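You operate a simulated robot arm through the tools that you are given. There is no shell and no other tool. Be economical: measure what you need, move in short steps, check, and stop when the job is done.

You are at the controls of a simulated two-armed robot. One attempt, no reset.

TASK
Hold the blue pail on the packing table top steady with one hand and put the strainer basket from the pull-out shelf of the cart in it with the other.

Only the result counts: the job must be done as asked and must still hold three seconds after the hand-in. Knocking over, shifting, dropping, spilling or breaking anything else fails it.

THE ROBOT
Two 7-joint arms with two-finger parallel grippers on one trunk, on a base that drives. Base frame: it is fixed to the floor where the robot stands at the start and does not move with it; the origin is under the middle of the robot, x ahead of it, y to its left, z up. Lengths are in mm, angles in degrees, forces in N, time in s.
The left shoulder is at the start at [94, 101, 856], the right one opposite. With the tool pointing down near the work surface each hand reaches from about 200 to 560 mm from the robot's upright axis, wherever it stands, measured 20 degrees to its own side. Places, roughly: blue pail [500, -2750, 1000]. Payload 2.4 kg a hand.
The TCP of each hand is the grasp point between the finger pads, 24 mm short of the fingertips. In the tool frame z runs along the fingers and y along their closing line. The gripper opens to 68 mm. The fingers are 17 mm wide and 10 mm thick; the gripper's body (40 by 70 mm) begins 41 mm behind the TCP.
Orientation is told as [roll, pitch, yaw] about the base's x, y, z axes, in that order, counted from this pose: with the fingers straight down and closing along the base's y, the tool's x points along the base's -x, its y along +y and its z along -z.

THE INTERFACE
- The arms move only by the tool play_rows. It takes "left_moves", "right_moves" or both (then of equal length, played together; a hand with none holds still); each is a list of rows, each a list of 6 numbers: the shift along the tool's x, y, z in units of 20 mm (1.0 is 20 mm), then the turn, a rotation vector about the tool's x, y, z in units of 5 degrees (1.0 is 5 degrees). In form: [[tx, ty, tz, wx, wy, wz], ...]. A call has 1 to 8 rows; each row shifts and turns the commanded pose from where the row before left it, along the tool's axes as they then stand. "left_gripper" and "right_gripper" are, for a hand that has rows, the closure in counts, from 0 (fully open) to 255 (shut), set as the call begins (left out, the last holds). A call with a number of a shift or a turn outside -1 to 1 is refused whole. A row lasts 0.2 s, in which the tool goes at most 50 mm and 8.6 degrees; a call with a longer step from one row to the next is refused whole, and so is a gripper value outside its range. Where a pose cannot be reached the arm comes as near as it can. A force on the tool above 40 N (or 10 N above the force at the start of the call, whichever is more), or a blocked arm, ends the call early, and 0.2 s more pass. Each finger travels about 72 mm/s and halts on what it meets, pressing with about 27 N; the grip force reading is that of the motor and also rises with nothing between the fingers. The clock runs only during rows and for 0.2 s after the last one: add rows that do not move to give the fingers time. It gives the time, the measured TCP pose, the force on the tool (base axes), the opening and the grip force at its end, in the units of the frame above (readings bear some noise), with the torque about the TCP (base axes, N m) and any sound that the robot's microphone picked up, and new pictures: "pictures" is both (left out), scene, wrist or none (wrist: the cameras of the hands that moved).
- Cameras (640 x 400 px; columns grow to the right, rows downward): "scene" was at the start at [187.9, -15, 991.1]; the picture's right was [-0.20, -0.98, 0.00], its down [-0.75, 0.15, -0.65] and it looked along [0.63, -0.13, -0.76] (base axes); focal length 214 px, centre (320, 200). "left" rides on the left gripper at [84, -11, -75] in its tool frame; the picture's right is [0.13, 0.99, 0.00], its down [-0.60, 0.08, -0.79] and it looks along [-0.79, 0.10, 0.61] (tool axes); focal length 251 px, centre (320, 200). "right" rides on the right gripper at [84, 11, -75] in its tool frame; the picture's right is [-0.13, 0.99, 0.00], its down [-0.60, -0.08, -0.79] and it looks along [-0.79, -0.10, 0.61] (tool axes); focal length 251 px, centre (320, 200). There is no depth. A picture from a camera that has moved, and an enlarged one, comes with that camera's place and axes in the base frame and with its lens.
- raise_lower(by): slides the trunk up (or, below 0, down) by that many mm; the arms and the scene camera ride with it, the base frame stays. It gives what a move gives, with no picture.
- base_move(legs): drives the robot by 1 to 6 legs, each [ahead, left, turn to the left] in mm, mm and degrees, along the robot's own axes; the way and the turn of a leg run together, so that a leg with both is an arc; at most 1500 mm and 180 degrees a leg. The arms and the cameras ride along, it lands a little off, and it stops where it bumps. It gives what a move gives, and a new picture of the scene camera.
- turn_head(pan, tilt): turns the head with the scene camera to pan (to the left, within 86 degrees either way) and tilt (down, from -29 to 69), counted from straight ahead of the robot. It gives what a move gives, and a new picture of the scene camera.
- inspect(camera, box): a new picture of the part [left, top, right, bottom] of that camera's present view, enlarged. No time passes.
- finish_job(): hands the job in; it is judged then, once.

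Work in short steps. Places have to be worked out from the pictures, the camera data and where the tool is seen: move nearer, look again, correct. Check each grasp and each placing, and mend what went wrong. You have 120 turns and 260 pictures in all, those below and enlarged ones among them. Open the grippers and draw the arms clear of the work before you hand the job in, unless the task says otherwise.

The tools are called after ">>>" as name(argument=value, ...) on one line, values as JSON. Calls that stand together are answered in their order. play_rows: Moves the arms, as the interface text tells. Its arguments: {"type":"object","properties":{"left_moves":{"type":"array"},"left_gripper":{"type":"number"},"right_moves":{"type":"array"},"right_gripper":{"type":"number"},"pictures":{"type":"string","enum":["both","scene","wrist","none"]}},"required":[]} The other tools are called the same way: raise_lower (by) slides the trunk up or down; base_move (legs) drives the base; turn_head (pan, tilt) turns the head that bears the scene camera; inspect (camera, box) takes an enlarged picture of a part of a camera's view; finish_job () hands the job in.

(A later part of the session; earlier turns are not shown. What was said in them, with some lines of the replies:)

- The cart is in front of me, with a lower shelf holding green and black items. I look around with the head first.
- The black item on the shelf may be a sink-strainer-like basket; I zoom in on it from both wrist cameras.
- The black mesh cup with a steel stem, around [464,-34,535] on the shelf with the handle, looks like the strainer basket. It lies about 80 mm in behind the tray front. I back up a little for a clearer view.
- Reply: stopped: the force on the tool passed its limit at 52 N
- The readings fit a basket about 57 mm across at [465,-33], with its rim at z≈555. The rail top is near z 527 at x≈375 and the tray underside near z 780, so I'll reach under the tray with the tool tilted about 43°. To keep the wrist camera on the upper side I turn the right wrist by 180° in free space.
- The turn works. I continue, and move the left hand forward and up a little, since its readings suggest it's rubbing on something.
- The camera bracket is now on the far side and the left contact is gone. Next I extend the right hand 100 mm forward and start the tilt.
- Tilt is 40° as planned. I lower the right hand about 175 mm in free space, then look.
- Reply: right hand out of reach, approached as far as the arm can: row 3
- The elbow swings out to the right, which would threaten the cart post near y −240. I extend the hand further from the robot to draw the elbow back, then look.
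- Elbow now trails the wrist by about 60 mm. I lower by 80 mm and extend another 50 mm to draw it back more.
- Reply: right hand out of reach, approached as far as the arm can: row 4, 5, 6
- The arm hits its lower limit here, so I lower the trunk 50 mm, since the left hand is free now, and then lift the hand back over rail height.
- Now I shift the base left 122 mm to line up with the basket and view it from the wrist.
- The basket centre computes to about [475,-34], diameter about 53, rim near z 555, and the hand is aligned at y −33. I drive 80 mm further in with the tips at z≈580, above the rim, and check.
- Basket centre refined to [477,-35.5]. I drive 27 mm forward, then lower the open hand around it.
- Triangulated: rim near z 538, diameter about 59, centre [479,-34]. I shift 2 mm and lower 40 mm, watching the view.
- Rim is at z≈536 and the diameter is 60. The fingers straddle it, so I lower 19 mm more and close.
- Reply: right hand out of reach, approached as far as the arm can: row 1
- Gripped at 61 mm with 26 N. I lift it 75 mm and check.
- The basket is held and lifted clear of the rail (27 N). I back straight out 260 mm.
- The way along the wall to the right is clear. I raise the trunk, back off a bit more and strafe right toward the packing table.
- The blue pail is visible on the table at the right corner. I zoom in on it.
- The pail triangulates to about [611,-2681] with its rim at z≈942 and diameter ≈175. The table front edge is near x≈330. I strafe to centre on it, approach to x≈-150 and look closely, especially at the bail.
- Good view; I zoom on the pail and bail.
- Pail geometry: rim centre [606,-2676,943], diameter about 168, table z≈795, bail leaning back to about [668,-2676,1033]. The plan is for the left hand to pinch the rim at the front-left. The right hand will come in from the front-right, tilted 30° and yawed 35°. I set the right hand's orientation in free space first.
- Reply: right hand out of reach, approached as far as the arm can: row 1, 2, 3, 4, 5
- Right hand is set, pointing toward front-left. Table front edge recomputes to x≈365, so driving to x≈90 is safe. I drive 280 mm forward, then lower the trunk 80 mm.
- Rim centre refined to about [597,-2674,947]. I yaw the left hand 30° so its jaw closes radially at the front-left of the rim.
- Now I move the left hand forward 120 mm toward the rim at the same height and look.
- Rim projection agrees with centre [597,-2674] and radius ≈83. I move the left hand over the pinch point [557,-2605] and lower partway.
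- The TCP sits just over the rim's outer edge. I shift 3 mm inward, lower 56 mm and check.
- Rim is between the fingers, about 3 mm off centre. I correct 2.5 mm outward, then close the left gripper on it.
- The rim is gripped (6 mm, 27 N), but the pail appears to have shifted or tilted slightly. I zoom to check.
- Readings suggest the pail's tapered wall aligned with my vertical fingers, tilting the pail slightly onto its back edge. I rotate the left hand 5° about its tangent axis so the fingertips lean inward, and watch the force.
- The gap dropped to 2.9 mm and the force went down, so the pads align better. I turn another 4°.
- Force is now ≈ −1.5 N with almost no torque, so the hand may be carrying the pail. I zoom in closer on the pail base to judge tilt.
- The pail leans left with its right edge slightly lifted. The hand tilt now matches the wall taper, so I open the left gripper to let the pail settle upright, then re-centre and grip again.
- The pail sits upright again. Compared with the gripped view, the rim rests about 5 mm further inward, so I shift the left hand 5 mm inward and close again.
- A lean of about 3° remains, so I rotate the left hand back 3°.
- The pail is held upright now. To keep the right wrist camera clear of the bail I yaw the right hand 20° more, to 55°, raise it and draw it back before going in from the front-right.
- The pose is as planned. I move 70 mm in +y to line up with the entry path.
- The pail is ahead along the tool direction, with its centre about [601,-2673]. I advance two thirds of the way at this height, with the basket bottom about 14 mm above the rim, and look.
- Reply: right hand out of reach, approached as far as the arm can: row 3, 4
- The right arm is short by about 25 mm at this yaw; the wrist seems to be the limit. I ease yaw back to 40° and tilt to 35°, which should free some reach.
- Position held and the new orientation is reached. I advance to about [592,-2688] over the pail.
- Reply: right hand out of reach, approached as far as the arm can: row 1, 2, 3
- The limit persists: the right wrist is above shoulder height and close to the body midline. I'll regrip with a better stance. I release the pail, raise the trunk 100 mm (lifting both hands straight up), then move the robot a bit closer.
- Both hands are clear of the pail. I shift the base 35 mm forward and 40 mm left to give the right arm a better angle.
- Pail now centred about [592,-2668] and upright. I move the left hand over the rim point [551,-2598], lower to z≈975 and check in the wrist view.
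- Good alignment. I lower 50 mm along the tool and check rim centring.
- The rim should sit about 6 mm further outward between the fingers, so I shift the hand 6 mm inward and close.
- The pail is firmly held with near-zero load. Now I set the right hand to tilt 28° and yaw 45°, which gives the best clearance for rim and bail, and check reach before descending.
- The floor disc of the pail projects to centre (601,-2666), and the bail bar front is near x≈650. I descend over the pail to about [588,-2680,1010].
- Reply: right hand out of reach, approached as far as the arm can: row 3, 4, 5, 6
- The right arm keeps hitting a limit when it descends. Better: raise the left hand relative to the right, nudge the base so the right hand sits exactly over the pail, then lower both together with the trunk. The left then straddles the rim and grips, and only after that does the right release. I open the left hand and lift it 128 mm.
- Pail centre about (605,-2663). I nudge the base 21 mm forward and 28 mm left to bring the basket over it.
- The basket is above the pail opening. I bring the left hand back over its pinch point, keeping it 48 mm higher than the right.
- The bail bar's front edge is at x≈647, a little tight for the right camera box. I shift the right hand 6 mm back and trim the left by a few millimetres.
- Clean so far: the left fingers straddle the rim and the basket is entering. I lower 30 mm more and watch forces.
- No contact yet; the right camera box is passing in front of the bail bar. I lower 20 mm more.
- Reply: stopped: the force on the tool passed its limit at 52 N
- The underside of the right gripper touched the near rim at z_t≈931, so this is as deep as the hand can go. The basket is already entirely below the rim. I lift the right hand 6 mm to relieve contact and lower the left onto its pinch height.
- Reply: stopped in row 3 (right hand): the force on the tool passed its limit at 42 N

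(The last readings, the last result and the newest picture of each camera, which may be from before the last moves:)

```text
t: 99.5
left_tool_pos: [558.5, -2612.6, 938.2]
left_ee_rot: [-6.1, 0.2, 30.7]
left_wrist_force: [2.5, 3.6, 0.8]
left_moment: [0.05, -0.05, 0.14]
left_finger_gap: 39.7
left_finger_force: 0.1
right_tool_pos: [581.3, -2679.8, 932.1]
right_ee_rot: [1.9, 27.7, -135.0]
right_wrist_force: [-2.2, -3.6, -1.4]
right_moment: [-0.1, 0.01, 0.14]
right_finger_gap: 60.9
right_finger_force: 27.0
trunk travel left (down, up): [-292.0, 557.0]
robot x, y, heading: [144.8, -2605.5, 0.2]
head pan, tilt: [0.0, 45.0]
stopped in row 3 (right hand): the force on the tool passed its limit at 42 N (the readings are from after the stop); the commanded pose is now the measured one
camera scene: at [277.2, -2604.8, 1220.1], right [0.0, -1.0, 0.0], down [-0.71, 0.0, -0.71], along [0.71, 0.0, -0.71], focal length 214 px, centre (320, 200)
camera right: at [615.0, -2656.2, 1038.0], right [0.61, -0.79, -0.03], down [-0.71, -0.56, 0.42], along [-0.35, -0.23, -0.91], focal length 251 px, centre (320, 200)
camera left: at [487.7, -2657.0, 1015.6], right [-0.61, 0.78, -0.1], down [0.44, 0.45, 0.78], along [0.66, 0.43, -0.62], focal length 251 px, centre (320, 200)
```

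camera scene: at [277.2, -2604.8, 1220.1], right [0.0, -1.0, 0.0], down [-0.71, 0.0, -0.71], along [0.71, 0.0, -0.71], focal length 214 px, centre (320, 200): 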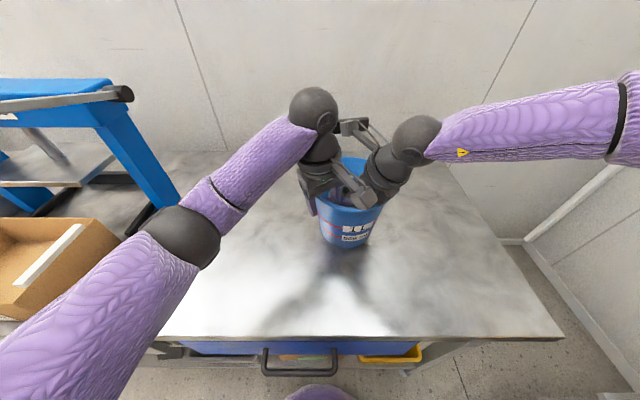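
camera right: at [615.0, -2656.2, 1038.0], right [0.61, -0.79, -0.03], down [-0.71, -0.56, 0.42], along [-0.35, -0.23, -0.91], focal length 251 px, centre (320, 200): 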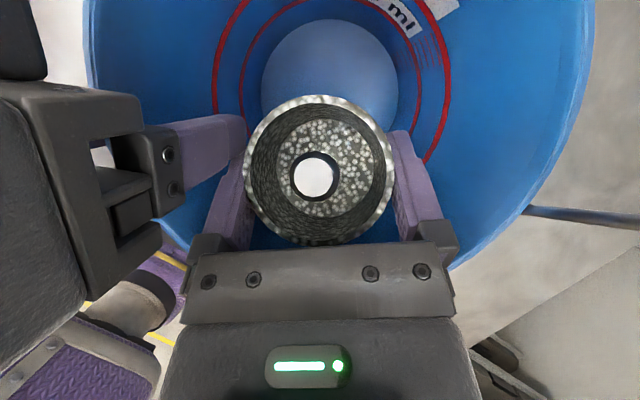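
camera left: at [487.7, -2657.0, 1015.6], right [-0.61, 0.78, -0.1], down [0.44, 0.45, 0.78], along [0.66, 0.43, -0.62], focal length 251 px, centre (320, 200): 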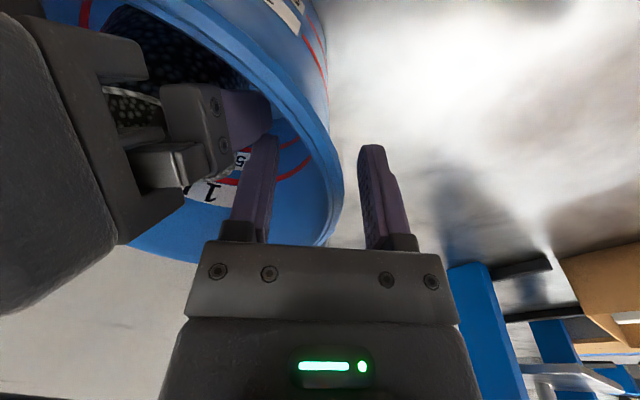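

The opened left inner finger touched the right finger; closing the left moves it away. Its alignment on the rim looks right, so I close it now.

>>> play_rows(left_moves=[[0, 0, 0, 0, 0, 0], [0, 0, 0, 0, 0, 0], [0, 0, 0, 0, 0, 0], [0, 0, 0, 0, 0, 0]], left_gripper=255, pictures="both")

```text
t: 100.5
left_tool_pos: [558.9, -2612.1, 937.8]
left_ee_rot: [-6.1, 0.3, 30.7]
left_wrist_force: [-0.4, -0.5, 0.6]
left_moment: [0.11, 0.13, -0.01]
left_finger_gap: 2.8
left_finger_force: 26.5
right_tool_pos: [582.1, -2679.2, 931.8]
right_ee_rot: [1.9, 27.8, -135.0]
right_wrist_force: [0.6, 0.0, -2.1]
right_moment: [-0.01, 0.02, 0.05]
right_finger_gap: 60.8
right_finger_force: 27.2
trunk travel left (down, up): [-292.0, 557.0]
robot x, y, heading: [147.3, -2601.5, 0.4]
head pan, tilt: [0.0, 45.0]
camera scene: at [277.3, -2604.8, 1220.1], right [0.0, -1.0, 0.0], down [-0.71, 0.0, -0.71], along [0.71, 0.0, -0.71], focal length 214 px, centre (320, 200)
camera left: at [487.5, -2657.3, 1015.5], right [-0.61, 0.78, -0.11], down [0.44, 0.45, 0.78], along [0.66, 0.43, -0.62], focal length 251 px, centre (320, 200)
```

scene: 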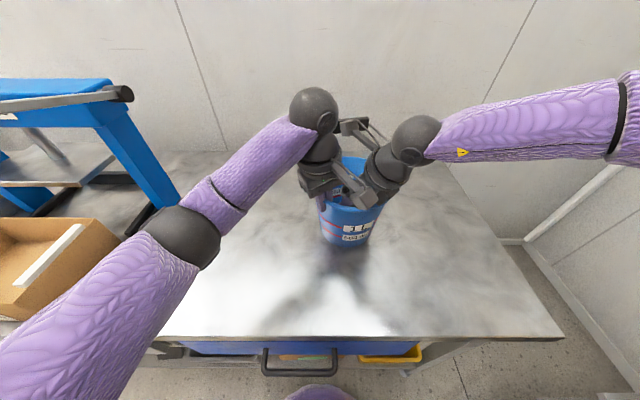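
left: 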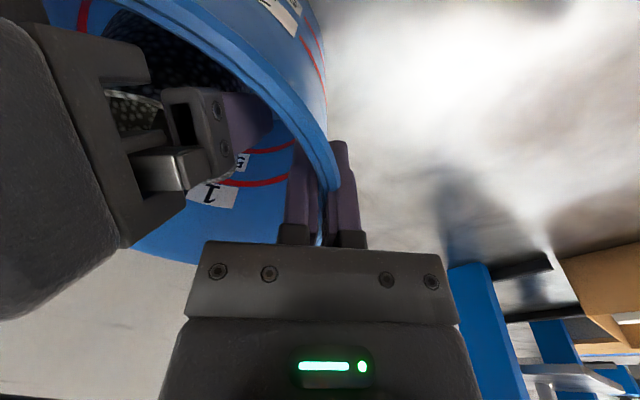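

The pail is held steady (2.8 mm, no side load). I now open the right gripper to release the basket into the pail.

>>> play_rows(right_moves=[[0, 0, 0, 0, 0, 0], [0, 0, 0, 0, 0, 0], [0, 0, 0, 0, 0, 0], [0, 0, 0, 0, 0, 0]], right_gripper=0, pictures="wrist")

```text
t: 101.5
left_tool_pos: [558.4, -2611.5, 937.8]
left_ee_rot: [-6.1, 0.2, 30.7]
left_wrist_force: [-0.3, 0.5, -1.3]
left_moment: [0.17, 0.13, 0.03]
left_finger_gap: 2.6
left_finger_force: 26.7
right_tool_pos: [581.7, -2679.4, 932.9]
right_ee_rot: [1.8, 27.7, -135.0]
right_wrist_force: [-0.2, -0.9, 0.4]
right_moment: [-0.01, 0.01, -0.02]
right_finger_gap: 68.1
right_finger_force: 0.2
trunk travel left (down, up): [-292.0, 557.0]
robot x, y, heading: [145.2, -2607.2, -0.1]
head pan, tilt: [0.0, 45.0]
camera right: at [615.1, -2656.0, 1038.4], right [0.61, -0.79, -0.03], down [-0.71, -0.56, 0.42], along [-0.35, -0.23, -0.91], focal length 251 px, centre (320, 200)
```

right: 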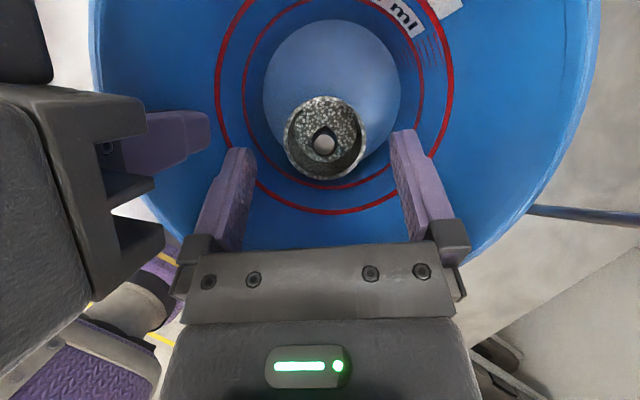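

The basket sits upright on the pail's floor. I withdraw the right hand straight up and then back.

>>> play_rows(right_moves=[[0.47, 0, -0.883, 0, 0, 0], [0.47, 0, -0.883, 0, 0, 0], [0.47, 0, -0.883, 0, 0, 0], [0.47, 0, -0.883, 0, 0, 0], [0.47, 0, -0.883, 0, 0, 0], [0.47, 0, -0.883, 0, 0, 0], [-0.88, 0, -0.47, 0, 0, 0], [-0.88, 0, -0.47, 0, 0, 0]], pictures="none")

>>> play_rows(left_moves=[[0, 0, 0, 0, 0, 0], [0, 0, 0, 0, 0, 0], [0, 0, 0, 0, 0, 0]], right_moves=[[-0.88, 0, -0.47, 0, 0, 0], [-0.88, 0, -0.47, 0, 0, 0], [-0.88, 0, -0.47, 0, 0, 0]], left_gripper=100, pictures="both")

```text
t: 102.3
left_tool_pos: [561.1, -2610.4, 941.5]
left_ee_rot: [-6.5, -0.2, 31.2]
left_wrist_force: [0.7, -0.3, -1.8]
left_moment: [0.16, 0.13, 0.0]
left_finger_gap: 2.3
left_finger_force: 26.5
right_tool_pos: [578.2, -2680.0, 984.3]
right_ee_rot: [1.9, 26.6, -135.1]
right_wrist_force: [1.2, 0.3, -0.3]
right_moment: [0.01, -0.03, 0.0]
right_finger_gap: 67.9
right_finger_force: 0.0
trunk travel left (down, up): [-292.0, 557.0]
robot x, y, heading: [144.8, -2603.8, 0.2]
head pan, tilt: [0.0, 45.0]
stopped in row 4 (left hand): the force on the tool passed its limit at 63 N (the readings are from after the stop); the commanded pose is now the measured one
```

```text
t: 103.1
left_tool_pos: [560.9, -2611.0, 941.3]
left_ee_rot: [-6.6, -0.2, 31.0]
left_wrist_force: [-0.1, -0.4, 0.1]
left_moment: [0.02, -0.01, 0.02]
left_finger_gap: 41.2
left_finger_force: 0.1
right_tool_pos: [534.7, -2721.9, 987.1]
right_ee_rot: [1.8, 26.6, -135.0]
right_wrist_force: [-0.3, 0.7, -0.4]
right_moment: [-0.01, 0.0, 0.03]
right_finger_gap: 67.9
right_finger_force: 0.0
trunk travel left (down, up): [-292.0, 557.0]
robot x, y, heading: [144.3, -2607.2, 0.4]
head pan, tilt: [0.0, 45.0]
camera scene: at [277.0, -2604.8, 1220.2], right [0.0, -1.0, 0.0], down [-0.71, 0.0, -0.71], along [0.71, 0.0, -0.71], focal length 214 px, centre (320, 200)
camera right: at [569.4, -2697.6, 1091.4], right [0.61, -0.79, -0.03], down [-0.71, -0.56, 0.44], along [-0.36, -0.24, -0.9], focal length 251 px, centre (320, 200)
camera left: at [489.1, -2656.6, 1017.8], right [-0.62, 0.78, -0.11], down [0.43, 0.46, 0.78], along [0.66, 0.43, -0.61], focal length 251 px, centre (320, 200)
```

scene: 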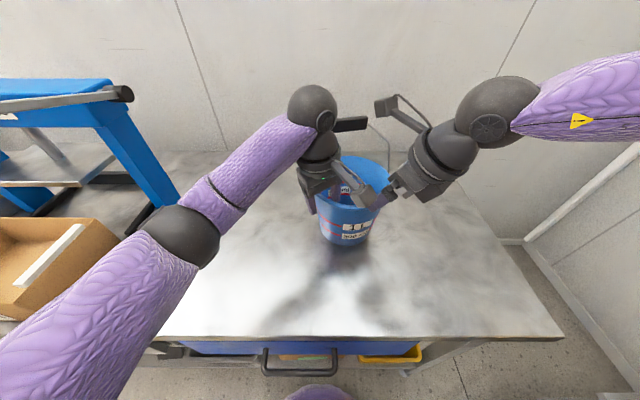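
right: 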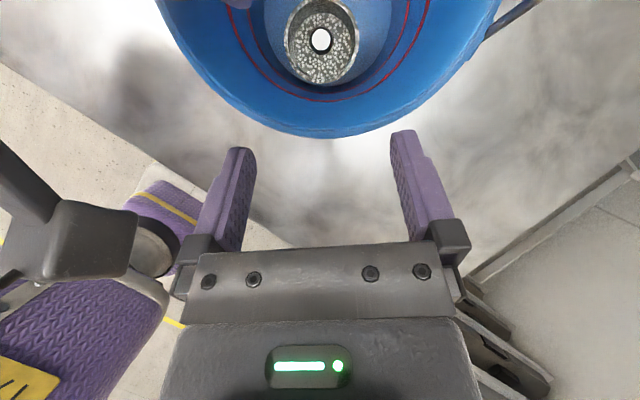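
left: 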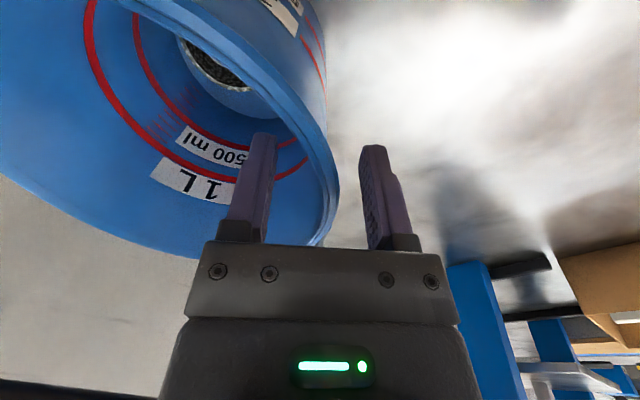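

The basket stands in the pail and the pail is free and upright. I move the right hand sideways clear, then lift the left hand straight out.

>>> play_rows(right_moves=[[-0.62, 0.7, -0.33, 0, 0, 0], [-0.62, 0.7, -0.33, 0, 0, 0], [-0.62, 0.7, -0.33, 0, 0, 0], [-0.62, 0.7, -0.33, 0, 0, 0]], pictures="none")

>>> play_rows(left_moves=[[0, 0, -1, 0, 0, 0], [0, 0, -1, 0, 0, 0], [0, 0, -1, 0, 0, 0], [0, 0, -1, 0, 0, 0], [0, 0, -1, 0, 0, 0], [0.87, 0.5, 0, 0, 0, 0], [0.87, 0.5, 0, 0, 0, 0], [0.87, 0.5, 0, 0, 0, 0]], pictures="scene")

```text
t: 104.1
left_tool_pos: [560.9, -2612.1, 941.1]
left_ee_rot: [-6.6, -0.2, 31.0]
left_wrist_force: [0.8, 0.4, -0.5]
left_moment: [0.03, -0.01, -0.03]
left_finger_gap: 40.9
left_finger_force: 0.1
right_tool_pos: [532.4, -2800.8, 989.1]
right_ee_rot: [1.9, 26.6, -134.9]
right_wrist_force: [0.4, -0.9, -0.3]
right_moment: [-0.01, -0.02, 0.0]
right_finger_gap: 68.1
right_finger_force: 0.1
trunk travel left (down, up): [-292.0, 557.0]
robot x, y, heading: [144.9, -2607.9, -0.1]
head pan, tilt: [0.0, 45.0]
```

```text
t: 105.9
left_tool_pos: [493.4, -2602.8, 1036.9]
left_ee_rot: [-6.5, -0.2, 31.1]
left_wrist_force: [-0.3, 0.7, -0.2]
left_moment: [0.0, -0.01, -0.01]
left_finger_gap: 41.4
left_finger_force: 0.1
right_tool_pos: [533.5, -2801.2, 989.1]
right_ee_rot: [1.9, 26.6, -134.9]
right_wrist_force: [0.0, -0.8, -0.1]
right_moment: [-0.01, -0.02, -0.03]
right_finger_gap: 68.2
right_finger_force: 0.0
trunk travel left (down, up): [-292.0, 557.0]
robot x, y, heading: [141.6, -2605.8, -0.2]
head pan, tilt: [0.0, 45.0]
camera scene: at [277.0, -2604.8, 1220.2], right [0.0, -1.0, 0.0], down [-0.71, 0.0, -0.71], along [0.71, 0.0, -0.71], focal length 214 px, centre (320, 200)
```

scene: 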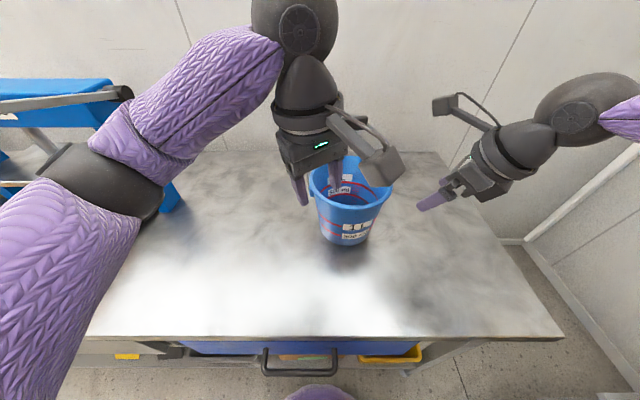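

Both hands are open and clear, and the pail stands upright. I back the robot off 250 mm to make sure everything is clear, with a last look.

>>> base_move(legs=[[-250, 0, 0]])

>>> inspect(camera="scene", box=[250, 60, 410, 200])

```text
t: 107.7
left_tool_pos: [240.1, -2603.3, 1037.0]
left_ee_rot: [-6.6, -0.2, 30.9]
left_wrist_force: [0.9, -0.9, -0.4]
left_moment: [-0.01, 0.02, -0.01]
left_finger_gap: 41.2
left_finger_force: 0.1
right_tool_pos: [278.2, -2801.2, 989.9]
right_ee_rot: [1.9, 26.6, -135.1]
right_wrist_force: [0.3, 0.9, 0.3]
right_moment: [-0.01, 0.01, 0.0]
right_finger_gap: 68.1
right_finger_force: 0.0
trunk travel left (down, up): [-292.0, 557.0]
robot x, y, heading: [-110.2, -2603.4, -0.3]
head pan, tilt: [0.0, 45.0]
camera scene: at [22.9, -2605.4, 1220.2], right [0.0, -1.0, 0.0], down [-0.71, 0.0, -0.71], along [0.71, 0.0, -0.71], focal length 214 px, centre (320, 200)
```

scene: 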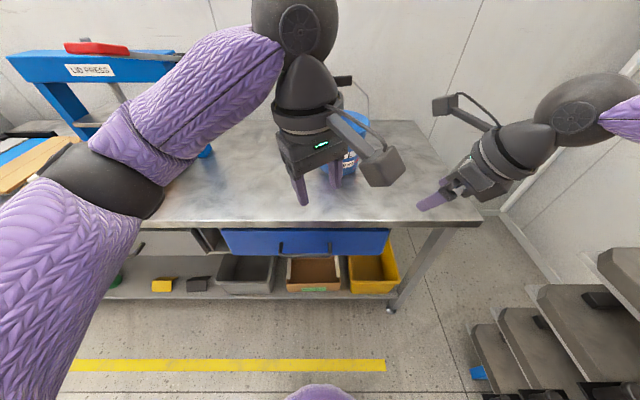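

```text
2.86 times, centred on (330, 130) of scene
camera zoom: at [22.9, -2605.4, 1220.2], right [0.0, -1.0, 0.0], down [-0.71, 0.0, -0.71], along [0.71, 0.0, -0.71], focal length 613 px, centre (291, 400)
```

zoom: 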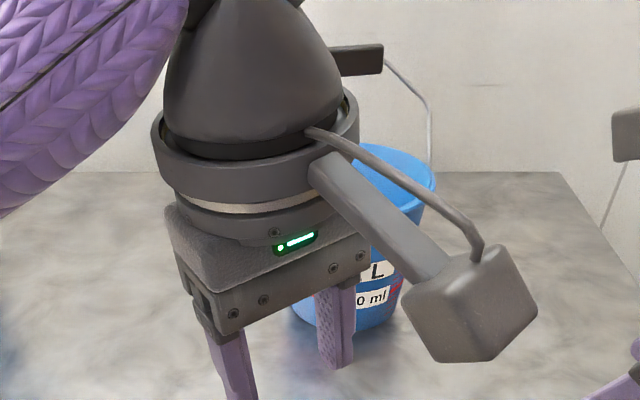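

The pail stands upright with the basket inside, and both hands are open and clear of it. I hand the job in.

>>> finish_job()

```text
The job is handed in.
```

The strainer basket is standing upright in the blue pail on the packing table, and the job has been handed in. The left hand gripped the pail's rim when the right hand let the basket go. The right gripper touched the near rim on the way down, so the basket fell the last 85 mm or so onto the pail's floor. It landed upright.

The pail's position changed by a few millimetres, and it tilted slightly during an early grip attempt before I let it settle and gripped again. While withdrawing, the right hand bumped the left, probably its wrist camera, and the left hand shifted about 3 mm while still holding the rim. Nothing else was knocked or moved as far as I could see. Both hands are open and the robot has backed away from the table.
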